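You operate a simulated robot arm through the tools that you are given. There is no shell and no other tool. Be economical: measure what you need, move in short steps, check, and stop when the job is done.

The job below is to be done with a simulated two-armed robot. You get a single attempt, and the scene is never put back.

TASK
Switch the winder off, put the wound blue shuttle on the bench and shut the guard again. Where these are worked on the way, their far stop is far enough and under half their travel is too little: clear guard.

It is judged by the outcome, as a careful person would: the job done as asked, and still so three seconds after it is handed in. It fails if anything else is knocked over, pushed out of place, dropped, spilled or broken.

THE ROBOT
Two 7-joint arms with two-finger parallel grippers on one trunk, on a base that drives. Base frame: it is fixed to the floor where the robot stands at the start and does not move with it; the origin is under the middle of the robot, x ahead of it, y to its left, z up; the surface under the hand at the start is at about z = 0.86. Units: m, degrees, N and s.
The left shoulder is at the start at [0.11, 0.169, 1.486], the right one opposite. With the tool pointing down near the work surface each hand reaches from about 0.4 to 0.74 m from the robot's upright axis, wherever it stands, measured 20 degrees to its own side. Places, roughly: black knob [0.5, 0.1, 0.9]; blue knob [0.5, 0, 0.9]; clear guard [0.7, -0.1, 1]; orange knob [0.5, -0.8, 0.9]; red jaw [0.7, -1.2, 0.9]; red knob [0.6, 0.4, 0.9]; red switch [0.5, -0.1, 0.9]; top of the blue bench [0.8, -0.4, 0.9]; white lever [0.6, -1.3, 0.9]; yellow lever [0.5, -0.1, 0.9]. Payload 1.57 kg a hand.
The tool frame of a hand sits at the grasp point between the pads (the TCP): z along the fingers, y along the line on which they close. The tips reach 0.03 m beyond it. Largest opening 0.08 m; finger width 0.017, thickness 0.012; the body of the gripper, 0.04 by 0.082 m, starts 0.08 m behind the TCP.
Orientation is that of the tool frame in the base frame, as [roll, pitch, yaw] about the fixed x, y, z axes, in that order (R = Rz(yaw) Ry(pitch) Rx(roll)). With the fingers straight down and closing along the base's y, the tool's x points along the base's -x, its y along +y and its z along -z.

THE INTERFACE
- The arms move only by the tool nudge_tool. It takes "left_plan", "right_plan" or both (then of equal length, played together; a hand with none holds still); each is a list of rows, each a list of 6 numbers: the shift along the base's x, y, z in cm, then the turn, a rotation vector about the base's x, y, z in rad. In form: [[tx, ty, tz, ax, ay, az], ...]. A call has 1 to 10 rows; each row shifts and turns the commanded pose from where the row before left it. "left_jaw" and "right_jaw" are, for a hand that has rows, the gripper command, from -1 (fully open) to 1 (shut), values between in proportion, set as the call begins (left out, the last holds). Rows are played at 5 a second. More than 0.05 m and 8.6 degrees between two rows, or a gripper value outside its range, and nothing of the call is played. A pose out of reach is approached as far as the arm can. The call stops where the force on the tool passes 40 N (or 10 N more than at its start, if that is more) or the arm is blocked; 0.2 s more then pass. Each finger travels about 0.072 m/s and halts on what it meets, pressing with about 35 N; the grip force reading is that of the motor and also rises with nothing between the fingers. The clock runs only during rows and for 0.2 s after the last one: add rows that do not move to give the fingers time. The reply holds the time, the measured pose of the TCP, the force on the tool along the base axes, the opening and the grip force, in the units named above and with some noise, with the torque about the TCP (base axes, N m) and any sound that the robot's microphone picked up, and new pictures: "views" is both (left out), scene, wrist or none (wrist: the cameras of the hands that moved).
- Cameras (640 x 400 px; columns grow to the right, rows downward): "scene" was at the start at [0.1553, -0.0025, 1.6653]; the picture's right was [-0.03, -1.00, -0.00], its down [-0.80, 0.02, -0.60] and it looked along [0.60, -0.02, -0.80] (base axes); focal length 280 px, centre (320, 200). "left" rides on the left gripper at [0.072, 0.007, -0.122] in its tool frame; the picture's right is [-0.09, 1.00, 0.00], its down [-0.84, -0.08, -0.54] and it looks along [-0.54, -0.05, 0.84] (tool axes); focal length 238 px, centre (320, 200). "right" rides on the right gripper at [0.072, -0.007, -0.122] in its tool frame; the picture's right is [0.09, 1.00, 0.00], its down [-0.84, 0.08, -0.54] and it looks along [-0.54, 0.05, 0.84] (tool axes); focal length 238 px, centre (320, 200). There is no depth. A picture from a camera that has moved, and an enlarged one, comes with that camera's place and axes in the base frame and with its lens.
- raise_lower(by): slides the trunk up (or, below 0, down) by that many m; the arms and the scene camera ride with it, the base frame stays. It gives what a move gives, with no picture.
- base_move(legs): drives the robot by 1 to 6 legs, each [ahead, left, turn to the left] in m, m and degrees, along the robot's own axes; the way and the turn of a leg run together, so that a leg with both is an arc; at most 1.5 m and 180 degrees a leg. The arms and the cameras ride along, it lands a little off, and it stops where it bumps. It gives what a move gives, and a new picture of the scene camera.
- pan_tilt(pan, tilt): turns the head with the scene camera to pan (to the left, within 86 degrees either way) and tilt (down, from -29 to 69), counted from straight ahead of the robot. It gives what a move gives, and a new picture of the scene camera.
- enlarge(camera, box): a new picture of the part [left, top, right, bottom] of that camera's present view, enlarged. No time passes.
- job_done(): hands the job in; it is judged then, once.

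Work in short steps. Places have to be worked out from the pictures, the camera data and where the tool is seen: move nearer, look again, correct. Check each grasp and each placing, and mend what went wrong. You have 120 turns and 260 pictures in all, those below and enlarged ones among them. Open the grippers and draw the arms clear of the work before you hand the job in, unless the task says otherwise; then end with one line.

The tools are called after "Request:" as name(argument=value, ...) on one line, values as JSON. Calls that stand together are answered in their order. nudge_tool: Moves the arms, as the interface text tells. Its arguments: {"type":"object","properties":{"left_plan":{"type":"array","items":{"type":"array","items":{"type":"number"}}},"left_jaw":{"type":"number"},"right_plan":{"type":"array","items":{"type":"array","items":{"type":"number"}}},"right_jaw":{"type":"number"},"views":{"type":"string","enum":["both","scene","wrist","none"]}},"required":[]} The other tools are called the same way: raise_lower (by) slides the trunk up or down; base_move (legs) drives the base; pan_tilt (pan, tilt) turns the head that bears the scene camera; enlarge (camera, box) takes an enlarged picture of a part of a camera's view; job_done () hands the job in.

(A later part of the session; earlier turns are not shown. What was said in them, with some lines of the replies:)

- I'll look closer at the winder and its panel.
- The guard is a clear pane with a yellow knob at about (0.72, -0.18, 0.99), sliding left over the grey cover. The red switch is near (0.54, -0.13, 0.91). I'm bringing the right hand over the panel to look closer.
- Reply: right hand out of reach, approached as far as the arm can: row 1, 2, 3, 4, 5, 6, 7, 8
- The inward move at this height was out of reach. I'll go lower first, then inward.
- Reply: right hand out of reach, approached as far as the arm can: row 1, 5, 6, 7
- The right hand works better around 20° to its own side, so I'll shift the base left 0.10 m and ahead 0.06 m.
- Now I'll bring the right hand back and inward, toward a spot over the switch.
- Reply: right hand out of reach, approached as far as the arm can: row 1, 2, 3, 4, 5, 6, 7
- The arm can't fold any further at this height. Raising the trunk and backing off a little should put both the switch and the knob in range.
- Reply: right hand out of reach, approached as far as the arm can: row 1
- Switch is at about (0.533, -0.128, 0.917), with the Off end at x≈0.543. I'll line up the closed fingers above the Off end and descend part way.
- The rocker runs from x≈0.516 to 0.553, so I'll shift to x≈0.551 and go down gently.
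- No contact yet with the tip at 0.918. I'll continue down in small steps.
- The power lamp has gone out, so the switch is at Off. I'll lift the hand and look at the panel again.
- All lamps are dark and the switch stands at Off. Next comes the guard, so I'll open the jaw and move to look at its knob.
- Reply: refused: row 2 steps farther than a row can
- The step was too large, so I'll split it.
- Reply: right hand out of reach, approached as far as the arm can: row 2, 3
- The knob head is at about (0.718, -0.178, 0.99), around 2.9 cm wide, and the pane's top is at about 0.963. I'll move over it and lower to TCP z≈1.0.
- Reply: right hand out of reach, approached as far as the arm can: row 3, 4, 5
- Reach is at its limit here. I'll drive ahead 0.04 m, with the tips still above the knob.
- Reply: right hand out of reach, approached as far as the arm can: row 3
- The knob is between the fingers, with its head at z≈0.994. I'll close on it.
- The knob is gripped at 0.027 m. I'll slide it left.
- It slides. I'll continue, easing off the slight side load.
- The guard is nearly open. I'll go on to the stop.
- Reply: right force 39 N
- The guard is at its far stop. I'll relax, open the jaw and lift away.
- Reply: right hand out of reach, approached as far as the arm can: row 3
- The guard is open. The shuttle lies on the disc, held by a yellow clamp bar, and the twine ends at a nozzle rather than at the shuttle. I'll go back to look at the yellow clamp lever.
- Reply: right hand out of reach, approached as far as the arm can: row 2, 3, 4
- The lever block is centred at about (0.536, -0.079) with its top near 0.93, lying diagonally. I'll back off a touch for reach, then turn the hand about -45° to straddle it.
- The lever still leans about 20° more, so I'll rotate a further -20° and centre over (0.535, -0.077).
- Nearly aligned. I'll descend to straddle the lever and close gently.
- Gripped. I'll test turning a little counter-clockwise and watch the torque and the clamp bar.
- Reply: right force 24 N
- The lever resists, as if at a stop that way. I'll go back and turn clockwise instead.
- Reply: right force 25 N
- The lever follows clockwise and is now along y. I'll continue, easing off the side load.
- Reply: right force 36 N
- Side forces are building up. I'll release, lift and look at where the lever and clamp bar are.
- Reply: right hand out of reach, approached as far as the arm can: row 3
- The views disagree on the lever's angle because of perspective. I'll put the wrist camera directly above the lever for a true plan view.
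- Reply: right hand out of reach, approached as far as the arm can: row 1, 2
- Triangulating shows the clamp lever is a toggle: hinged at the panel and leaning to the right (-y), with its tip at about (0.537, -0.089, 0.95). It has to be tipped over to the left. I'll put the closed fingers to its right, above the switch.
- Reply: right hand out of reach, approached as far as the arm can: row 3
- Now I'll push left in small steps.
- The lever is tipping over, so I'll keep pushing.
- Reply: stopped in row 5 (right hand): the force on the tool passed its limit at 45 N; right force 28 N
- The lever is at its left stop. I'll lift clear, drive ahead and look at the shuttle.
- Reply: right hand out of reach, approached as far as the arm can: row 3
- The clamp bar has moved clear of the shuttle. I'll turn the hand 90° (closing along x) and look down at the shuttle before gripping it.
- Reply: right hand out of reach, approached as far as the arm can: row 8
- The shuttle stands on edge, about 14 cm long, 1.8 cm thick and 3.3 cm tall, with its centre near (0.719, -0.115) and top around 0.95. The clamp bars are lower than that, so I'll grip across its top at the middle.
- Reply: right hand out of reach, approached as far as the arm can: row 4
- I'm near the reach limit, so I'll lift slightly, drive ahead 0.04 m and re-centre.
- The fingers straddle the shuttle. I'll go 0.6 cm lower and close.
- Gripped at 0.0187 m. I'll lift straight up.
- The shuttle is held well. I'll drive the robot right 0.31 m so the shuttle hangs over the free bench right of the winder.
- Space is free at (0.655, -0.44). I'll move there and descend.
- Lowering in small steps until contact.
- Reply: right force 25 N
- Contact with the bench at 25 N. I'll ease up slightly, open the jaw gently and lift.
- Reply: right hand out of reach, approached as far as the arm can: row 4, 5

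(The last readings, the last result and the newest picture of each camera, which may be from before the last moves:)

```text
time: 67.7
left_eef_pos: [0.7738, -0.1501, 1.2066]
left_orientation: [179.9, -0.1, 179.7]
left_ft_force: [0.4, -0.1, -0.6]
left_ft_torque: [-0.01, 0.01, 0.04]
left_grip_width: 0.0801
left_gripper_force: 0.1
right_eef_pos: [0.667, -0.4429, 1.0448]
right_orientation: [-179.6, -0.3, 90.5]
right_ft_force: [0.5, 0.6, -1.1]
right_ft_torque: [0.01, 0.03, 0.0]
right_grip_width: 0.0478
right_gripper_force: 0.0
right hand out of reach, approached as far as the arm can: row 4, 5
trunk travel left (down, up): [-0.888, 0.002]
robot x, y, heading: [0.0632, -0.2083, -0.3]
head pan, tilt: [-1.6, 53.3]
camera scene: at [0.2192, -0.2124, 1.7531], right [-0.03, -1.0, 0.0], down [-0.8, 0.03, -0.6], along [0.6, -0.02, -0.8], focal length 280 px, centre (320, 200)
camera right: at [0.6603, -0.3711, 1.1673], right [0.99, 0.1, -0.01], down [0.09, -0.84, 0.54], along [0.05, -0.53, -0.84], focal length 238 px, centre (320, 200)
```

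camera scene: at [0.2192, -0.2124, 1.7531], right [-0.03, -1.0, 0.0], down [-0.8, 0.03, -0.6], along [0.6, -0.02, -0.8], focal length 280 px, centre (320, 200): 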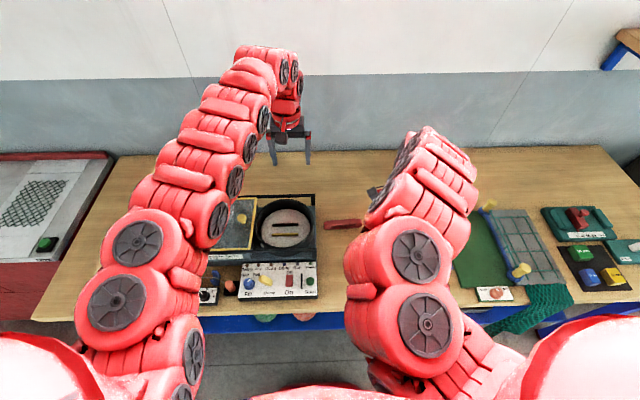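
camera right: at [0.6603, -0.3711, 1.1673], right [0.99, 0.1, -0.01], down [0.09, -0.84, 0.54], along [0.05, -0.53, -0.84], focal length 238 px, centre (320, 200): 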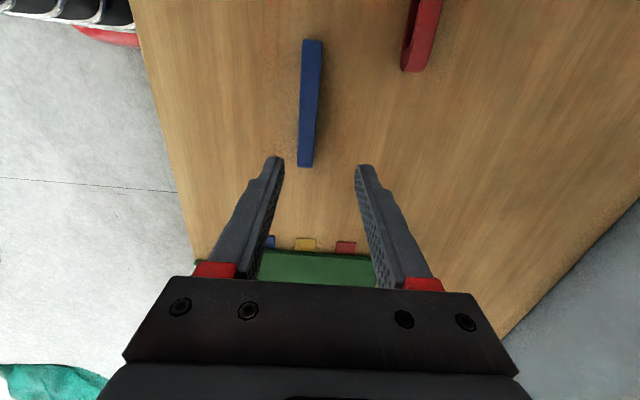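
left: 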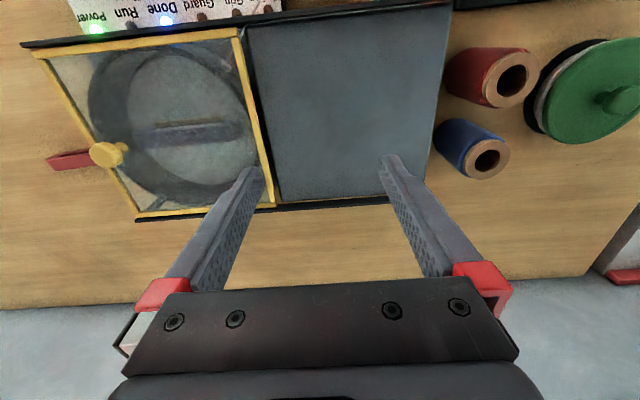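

The blue shuttle is standing on the bench. I'll turn the hand back to closing along y, then drive back left to shut the guard.

Request:
nudge_tool(right_plan=[[0.5, 0, 1, 0, 0, 0.148], [0.5, 0, 0.5, 0, 0, 0.148], [0.5, 0, 0, 0, 0, 0.148], [0, 0, 0, 0, 0, 0.148], [0, 0, 0, 0, 0, 0.148], [0, 0, 0, 0, 0, 0.148], [0, 0, 0, 0, 0, 0.148], [0, 0, 0, 0, 0, 0.148], [0, 0, 0, 0, 0, 0.148], [0, 0, 0, 0, 0, 0.148]], views="none")

Request:
nudge_tool(right_plan=[[0, 0, 0, 0, 0, 0.08], [0, 0, 0, 0, 0, 0]], views="wrist", right_jaw=-0.5)

Request:
base_move(legs=[[0, 0.31, 0]])

```text
time: 69.9
left_eef_pos: [0.7727, -0.1521, 1.2058]
left_orientation: [180.0, -0.1, 179.8]
left_ft_force: [-0.3, 0.2, 0.7]
left_ft_torque: [0.0, 0.0, -0.01]
left_grip_width: 0.0801
left_gripper_force: 0.1
right_eef_pos: [0.6828, -0.4419, 1.061]
right_orientation: [-179.8, -0.5, 175.5]
right_ft_force: [0.4, 0.1, -0.5]
right_ft_torque: [-0.01, 0.0, -0.01]
right_grip_width: 0.0477
right_gripper_force: 0.0
trunk travel left (down, up): [-0.888, 0.002]
robot x, y, heading: [0.0642, -0.2045, -0.2]
head pan, tilt: [-1.6, 53.3]
```

```text
time: 70.5
left_eef_pos: [0.7731, -0.1507, 1.2078]
left_orientation: [-180.0, -0.2, 179.7]
left_ft_force: [-0.2, 0.2, 0.4]
left_ft_torque: [0.0, 0.02, -0.04]
left_grip_width: 0.0801
left_gripper_force: 0.0
right_eef_pos: [0.6818, -0.4422, 1.0599]
right_orientation: [-179.8, -0.3, 180.0]
right_ft_force: [-0.2, -0.1, -1.1]
right_ft_torque: [0.02, 0.0, 0.02]
right_grip_width: 0.0599
right_gripper_force: 0.1
trunk travel left (down, up): [-0.888, 0.002]
robot x, y, heading: [0.061, -0.2106, -0.3]
head pan, tilt: [-1.6, 53.3]
camera right: at [0.6108, -0.448, 1.183], right [-0.09, 1.0, 0.0], down [0.84, 0.08, 0.54], along [0.53, 0.05, -0.84], focal length 238 px, centre (320, 200)
```

right: 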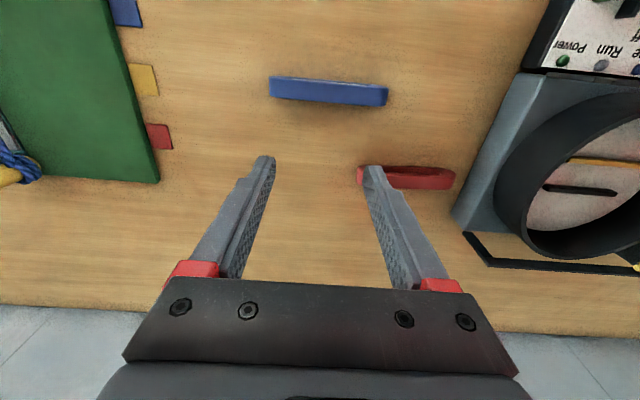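

```text
time: 72.6
left_eef_pos: [0.7739, 0.1572, 1.2073]
left_orientation: [179.9, -0.2, 179.7]
left_ft_force: [-0.8, -0.7, 0.1]
left_ft_torque: [-0.01, -0.01, -0.05]
left_grip_width: 0.0801
left_gripper_force: 0.0
right_eef_pos: [0.6847, -0.133, 1.0596]
right_orientation: [-179.9, -0.4, 179.8]
right_ft_force: [0.0, 0.6, -0.5]
right_ft_torque: [0.02, -0.04, 0.0]
right_grip_width: 0.06
right_gripper_force: 0.0
trunk travel left (down, up): [-0.888, 0.002]
robot x, y, heading: [0.0612, 0.0969, -0.2]
head pan, tilt: [-1.6, 53.3]
camera scene: at [0.2197, 0.0947, 1.7532], right [-0.03, -1.0, 0.0], down [-0.8, 0.03, -0.6], along [0.6, -0.02, -0.8], focal length 280 px, centre (320, 200)
```

scene: 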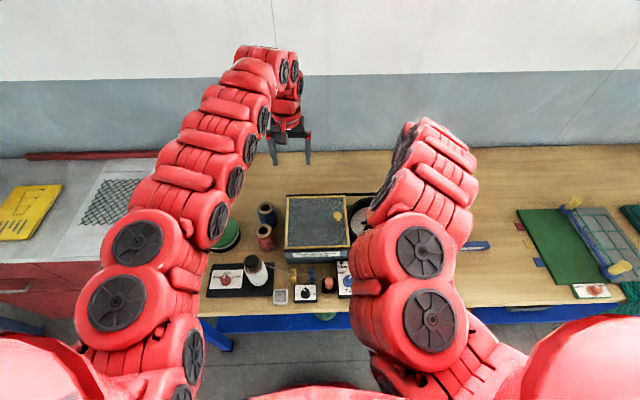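

The shuttle is standing on the bench. I'll move the hand over to the guard knob, around (0.717, 0.03).

Request:
nudge_tool(right_plan=[[1, 4, 0, 0, 0, 0], [1, 4, 0, 0, 0, 0], [1, 4, 0, 0, 0, 0], [0.2, 3.5, 0, 0, 0, 0], [0, 0, -1, 0, 0, 0], [0, 0, 0, 0, 0, 0]], views="wrist")

```text
time: 74.0
left_eef_pos: [0.7753, 0.1584, 1.2061]
left_orientation: [180.0, -0.1, 179.7]
left_ft_force: [-0.5, 0.3, 0.1]
left_ft_torque: [-0.01, 0.0, 0.01]
left_grip_width: 0.0798
left_gripper_force: 0.1
right_eef_pos: [0.7145, 0.0221, 1.0504]
right_orientation: [-179.9, -0.3, 179.9]
right_ft_force: [-0.3, 0.9, 1.1]
right_ft_torque: [0.01, -0.01, 0.0]
right_grip_width: 0.0601
right_gripper_force: 0.1
trunk travel left (down, up): [-0.888, 0.002]
robot x, y, heading: [0.0652, 0.1009, -0.2]
head pan, tilt: [-1.6, 53.3]
camera right: at [0.6442, 0.017, 1.173], right [-0.09, 1.0, 0.0], down [0.84, 0.08, 0.54], along [0.53, 0.05, -0.84], focal length 238 px, centre (320, 200)
```

right: 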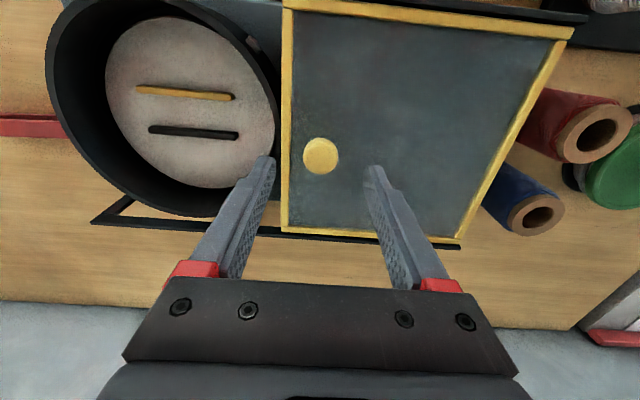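

The knob is at (0.717, 0.024), between the fingers. I'll descend to z≈1.0 and close.

Request:
nudge_tool(right_plan=[[0.2, 0.2, -2, 0, 0, 0], [0, 0, -2, 0, 0, 0], [0, 0, -1, 0, 0, 0], [0, 0, 0, 0, 0, 0]], views="none")

Request:
nudge_tool(right_plan=[[0, 0, 0, 0, 0, 0], [0, 0, 0, 0, 0, 0], [0, 0, 0, 0, 0, 0]], right_jaw=1, views="wrist")

```text
time: 75.0
left_eef_pos: [0.7749, 0.1571, 1.2061]
left_orientation: [180.0, -0.1, 179.6]
left_ft_force: [0.0, -0.5, 0.3]
left_ft_torque: [0.02, 0.0, 0.02]
left_grip_width: 0.08
left_gripper_force: 0.1
right_eef_pos: [0.7178, 0.0243, 0.9996]
right_orientation: [-179.8, -0.4, 179.9]
right_ft_force: [-0.8, -1.5, 0.4]
right_ft_torque: [0.0, -0.06, 0.02]
right_grip_width: 0.0599
right_gripper_force: 0.1
trunk travel left (down, up): [-0.888, 0.002]
robot x, y, heading: [0.0649, 0.1, -0.1]
head pan, tilt: [-1.6, 53.3]
```

```text
time: 75.8
left_eef_pos: [0.774, 0.1576, 1.2069]
left_orientation: [-180.0, -0.1, 179.6]
left_ft_force: [-0.5, 0.2, -0.9]
left_ft_torque: [-0.01, 0.01, -0.03]
left_grip_width: 0.0798
left_gripper_force: 0.2
right_eef_pos: [0.7186, 0.0232, 1.0011]
right_orientation: [-179.8, -0.3, 179.9]
right_ft_force: [-0.8, -3.1, 0.2]
right_ft_torque: [-0.09, 0.05, -0.02]
right_grip_width: 0.027
right_gripper_force: 37.8
trunk travel left (down, up): [-0.888, 0.002]
robot x, y, heading: [0.0633, 0.0983, -0.1]
head pan, tilt: [-1.6, 53.3]
camera right: at [0.6465, 0.0176, 1.1228], right [-0.09, 1.0, 0.0], down [0.84, 0.08, 0.54], along [0.53, 0.05, -0.84], focal length 238 px, centre (320, 200)
```

right: 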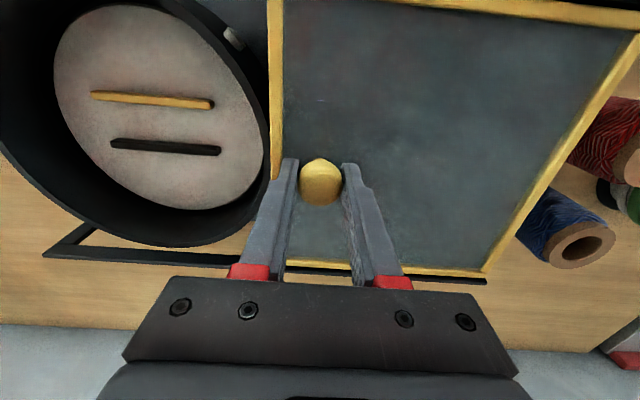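

Gripped. I'll slide the guard right, about 0.20 m in all.

Request:
nudge_tool(right_plan=[[0, -2, 0, 0, 0, 0], [0, -2, 0, 0, 0, 0], [0, -2, 0, 0, 0, 0], [0, -2, 0, 0, 0, 0], [0, -2, 0, 0, 0, 0]], views="none")

Request:
nudge_tool(right_plan=[[0, -2, 0, 0, 0, 0], [0, -2, 0, 0, 0, 0], [0, -2, 0, 0, 0, 0], [0, -2, 0, 0, 0, 0], [0, -1, 0, 0, 0, 0]])

```text
time: 77.0
left_eef_pos: [0.7756, 0.1579, 1.2068]
left_orientation: [179.9, -0.2, 179.7]
left_ft_force: [0.0, -0.5, 0.2]
left_ft_torque: [0.02, 0.0, 0.01]
left_grip_width: 0.08
left_gripper_force: 0.1
right_eef_pos: [0.7172, -0.0773, 1.0004]
right_orientation: [-179.8, -0.4, 179.9]
right_ft_force: [-0.5, -0.3, -5.1]
right_ft_torque: [0.11, 0.63, 0.0]
right_grip_width: 0.0271
right_gripper_force: 37.6
trunk travel left (down, up): [-0.888, 0.002]
robot x, y, heading: [0.0645, 0.0985, -0.3]
head pan, tilt: [-1.6, 53.3]
```

```text
time: 78.2
left_eef_pos: [0.7748, 0.157, 1.2061]
left_orientation: [-180.0, 0.1, 179.7]
left_ft_force: [0.4, 0.5, -0.1]
left_ft_torque: [0.01, -0.01, -0.02]
left_grip_width: 0.0798
left_gripper_force: 0.0
right_eef_pos: [0.7175, -0.1668, 1.0004]
right_orientation: [-179.9, -0.4, 179.9]
right_ft_force: [1.4, -0.1, 2.6]
right_ft_torque: [0.13, -0.57, -0.06]
right_grip_width: 0.0273
right_gripper_force: 37.7
trunk travel left (down, up): [-0.888, 0.002]
robot x, y, heading: [0.0647, 0.0988, -0.1]
head pan, tilt: [-1.6, 53.3]
camera scene: at [0.2195, 0.0965, 1.7533], right [-0.03, -1.0, 0.0], down [-0.8, 0.03, -0.6], along [0.6, -0.02, -0.8], focal length 280 px, centre (320, 200)
camera right: at [0.6464, -0.1721, 1.1229], right [-0.09, 1.0, 0.0], down [0.84, 0.08, 0.54], along [0.53, 0.05, -0.84], focal length 238 px, centre (320, 200)
```

scene: 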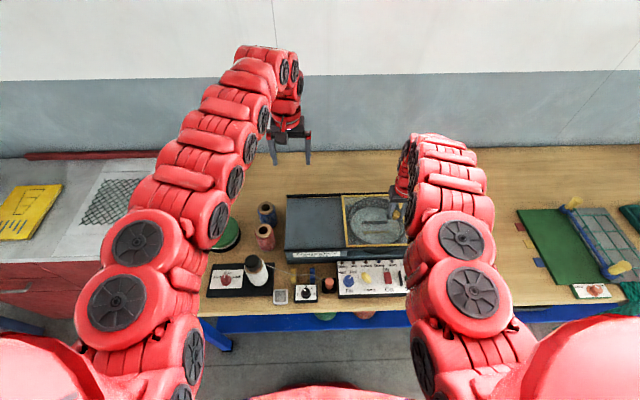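
right: 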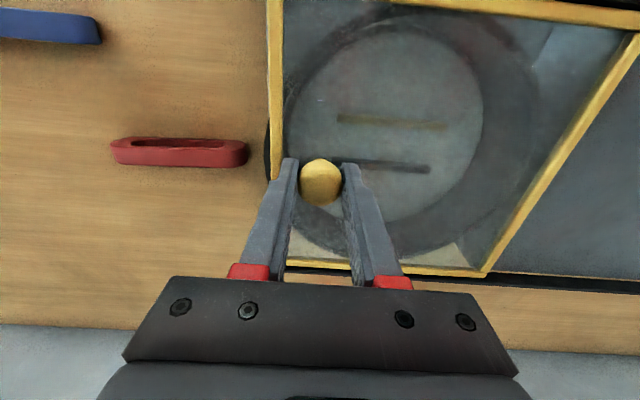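

The last bit, to the closed stop.

Request:
nudge_tool(right_plan=[[0, -0.6, 0, 0, 0, 0], [0, -0.6, 0, 0, 0, 0], [0, -0.5, 0, 0, 0, 0], [0, -0.5, 0, 0, 0, 0], [0, -0.5, 0, 0, 0, 0]], views="wrist")

```text
time: 79.4
left_eef_pos: [0.7731, 0.161, 1.2066]
left_orientation: [-180.0, 0.0, 179.9]
left_ft_force: [0.5, 0.2, 0.2]
left_ft_torque: [0.04, -0.02, -0.02]
left_grip_width: 0.08
left_gripper_force: 0.1
right_eef_pos: [0.7183, -0.1773, 1.0009]
right_orientation: [179.7, -0.6, -179.5]
right_ft_force: [0.6, 17.1, 4.5]
right_ft_torque: [0.05, 0.77, -0.12]
right_grip_width: 0.027
right_gripper_force: 38.5
trunk travel left (down, up): [-0.888, 0.002]
robot x, y, heading: [0.0626, 0.0994, -0.1]
head pan, tilt: [-1.6, 53.3]
stopped in row 5 (right hand): the force on the tool passed its limit at 44 N (the readings are from after the stop); the commanded pose is now the measured one
camera right: at [0.6471, -0.1848, 1.123], right [-0.1, 0.99, 0.01], down [0.84, 0.08, 0.53], along [0.53, 0.06, -0.85], focal length 238 px, centre (320, 200)
```

right: 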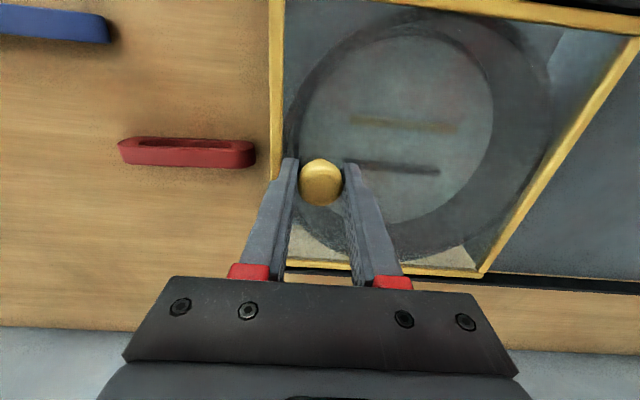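

The guard is at its closed stop (44 N, knob at its starting place). I'll release, lift and withdraw to the right.

Request:
nudge_tool(right_plan=[[0, 0, 0, 0, 0, 0], [0, 0, 0, 0, 0, 0], [0, 0, 0, 0, 0, 0]], right_jaw=-0.5, views="none")

Request:
nudge_tool(right_plan=[[0, 0, 3, 0, 0, 0], [0, 0, 3, 0, 0, 0], [0, -4, 2, 0, 0, 0], [0, -4, 2, 0, 0, 0], [0, -4, 2, 0, 0, 0], [0, -4, 0, 0, 0, 0], [0, -4, 0, 0, 0, 0], [0, 0, 0, 0, 0, 0]], right_jaw=-1)

Request:
base_move(legs=[[-0.15, 0, 0]])

Request:
enlarge(camera="scene", box=[250, 140, 450, 280])

Request:
enlarge(camera="scene", box=[400, 150, 560, 262])

```text
time: 80.2
left_eef_pos: [0.7744, 0.1603, 1.2075]
left_orientation: [-180.0, 0.0, 179.8]
left_ft_force: [0.2, -0.4, -0.3]
left_ft_torque: [0.01, -0.01, 0.0]
left_grip_width: 0.08
left_gripper_force: 0.0
right_eef_pos: [0.7167, -0.1816, 0.9997]
right_orientation: [179.8, -0.7, -179.7]
right_ft_force: [0.4, 0.6, 1.5]
right_ft_torque: [-0.02, -0.03, -0.01]
right_grip_width: 0.06
right_gripper_force: 0.1
trunk travel left (down, up): [-0.888, 0.002]
robot x, y, heading: [0.0667, 0.1011, -0.3]
head pan, tilt: [-1.6, 53.3]
```

```text
time: 82.0
left_eef_pos: [0.7739, 0.162, 1.2061]
left_orientation: [-179.9, -0.1, 179.9]
left_ft_force: [-0.2, 0.1, -0.6]
left_ft_torque: [-0.03, 0.0, -0.01]
left_grip_width: 0.0801
left_gripper_force: 0.0
right_eef_pos: [0.7129, -0.3576, 1.1213]
right_orientation: [179.8, -0.7, -179.6]
right_ft_force: [0.0, -0.1, -0.4]
right_ft_torque: [-0.02, 0.02, -0.01]
right_grip_width: 0.0798
right_gripper_force: 0.1
right hand out of reach, approached as far as the arm can: row 7
trunk travel left (down, up): [-0.888, 0.002]
robot x, y, heading: [0.0647, 0.0994, -0.1]
head pan, tilt: [-1.6, 53.3]
camera scene: at [0.2197, 0.1005, 1.7533], right [-0.03, -1.0, 0.0], down [-0.8, 0.02, -0.6], along [0.6, -0.02, -0.8], focal length 280 px, centre (320, 200)
camera right: at [0.6425, -0.3644, 1.2436], right [-0.1, 1.0, 0.0], down [0.84, 0.08, 0.53], along [0.53, 0.06, -0.85], focal length 238 px, centre (320, 200)
```

scene: 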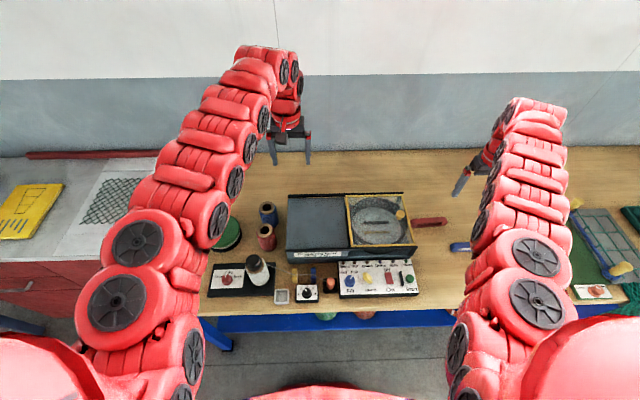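
right: 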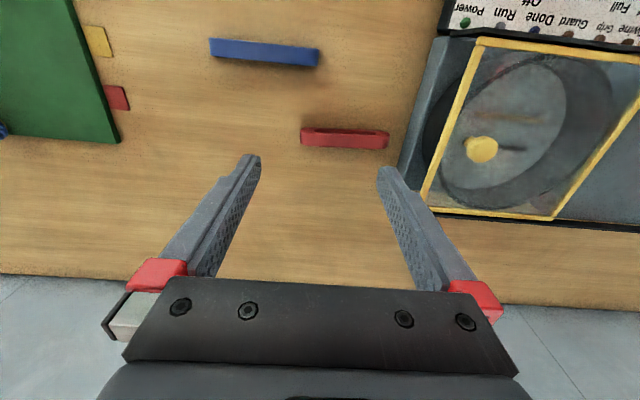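

```text
time: 83.3
left_eef_pos: [0.6274, 0.1601, 1.2058]
left_orientation: [-180.0, -0.1, 179.8]
left_ft_force: [-0.1, -1.0, 0.2]
left_ft_torque: [0.0, 0.04, -0.02]
left_grip_width: 0.0798
left_gripper_force: 0.0
right_eef_pos: [0.5658, -0.3604, 1.1184]
right_orientation: [179.8, -0.7, -179.7]
right_ft_force: [0.6, 0.0, -0.5]
right_ft_torque: [-0.02, 0.05, -0.03]
right_grip_width: 0.08
right_gripper_force: 0.1
trunk travel left (down, up): [-0.888, 0.002]
robot x, y, heading: [-0.0858, 0.1016, -0.4]
head pan, tilt: [-1.6, 53.3]
camera scene: at [0.0739, 0.0976, 1.7529], right [-0.03, -1.0, 0.0], down [-0.8, 0.03, -0.6], along [0.59, -0.02, -0.8], focal length 280 px, centre (320, 200)
```

scene: 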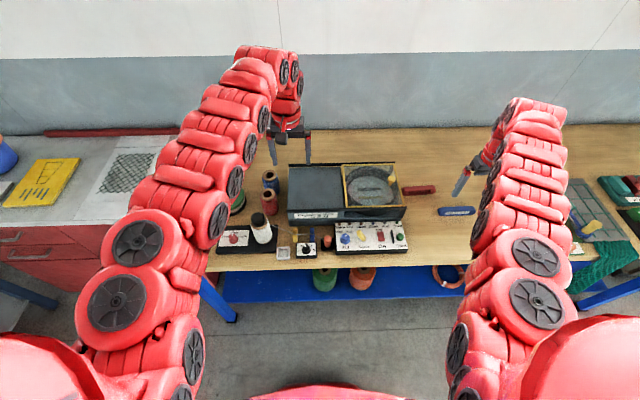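

```text
2.86 times, centred on (350, 210) of scene
camera zoom: at [0.0739, 0.0976, 1.7529], right [-0.03, -1.0, 0.0], down [-0.8, 0.03, -0.6], along [0.59, -0.02, -0.8], focal length 802 px, centre (234, 171)
```

zoom: 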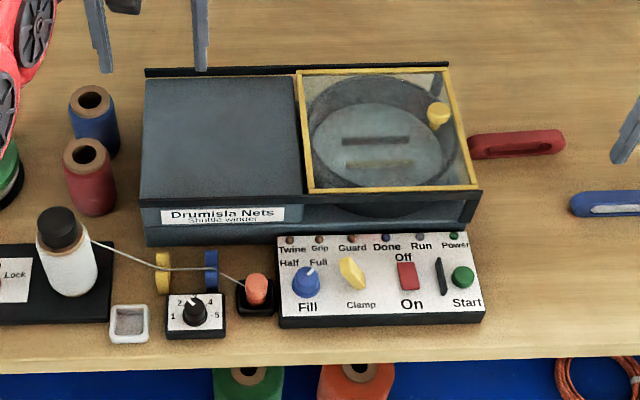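

```text
3.57 times, centred on (480, 206) of scene
camera zoom: at [0.0739, 0.0976, 1.7529], right [-0.03, -1.0, 0.0], down [-0.8, 0.03, -0.6], along [0.59, -0.02, -0.8], focal length 1002 px, centre (-251, 179)
```

zoom: 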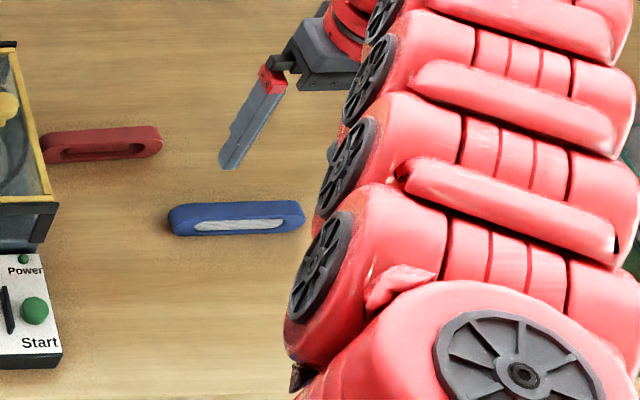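

The lamps are dark, the switch is at Off, the guard is shut, the blue shuttle stands on the bench, and the arms are clear. I'm handing in.

Request:
job_done()

```text
The job is handed in.
```

The winder is switched off, the wound blue shuttle is standing on the bench to the right of the winder, and the guard is slid back to its closed stop. To free the shuttle I had to tip the yellow clamp lever over, and I left it in the released position.
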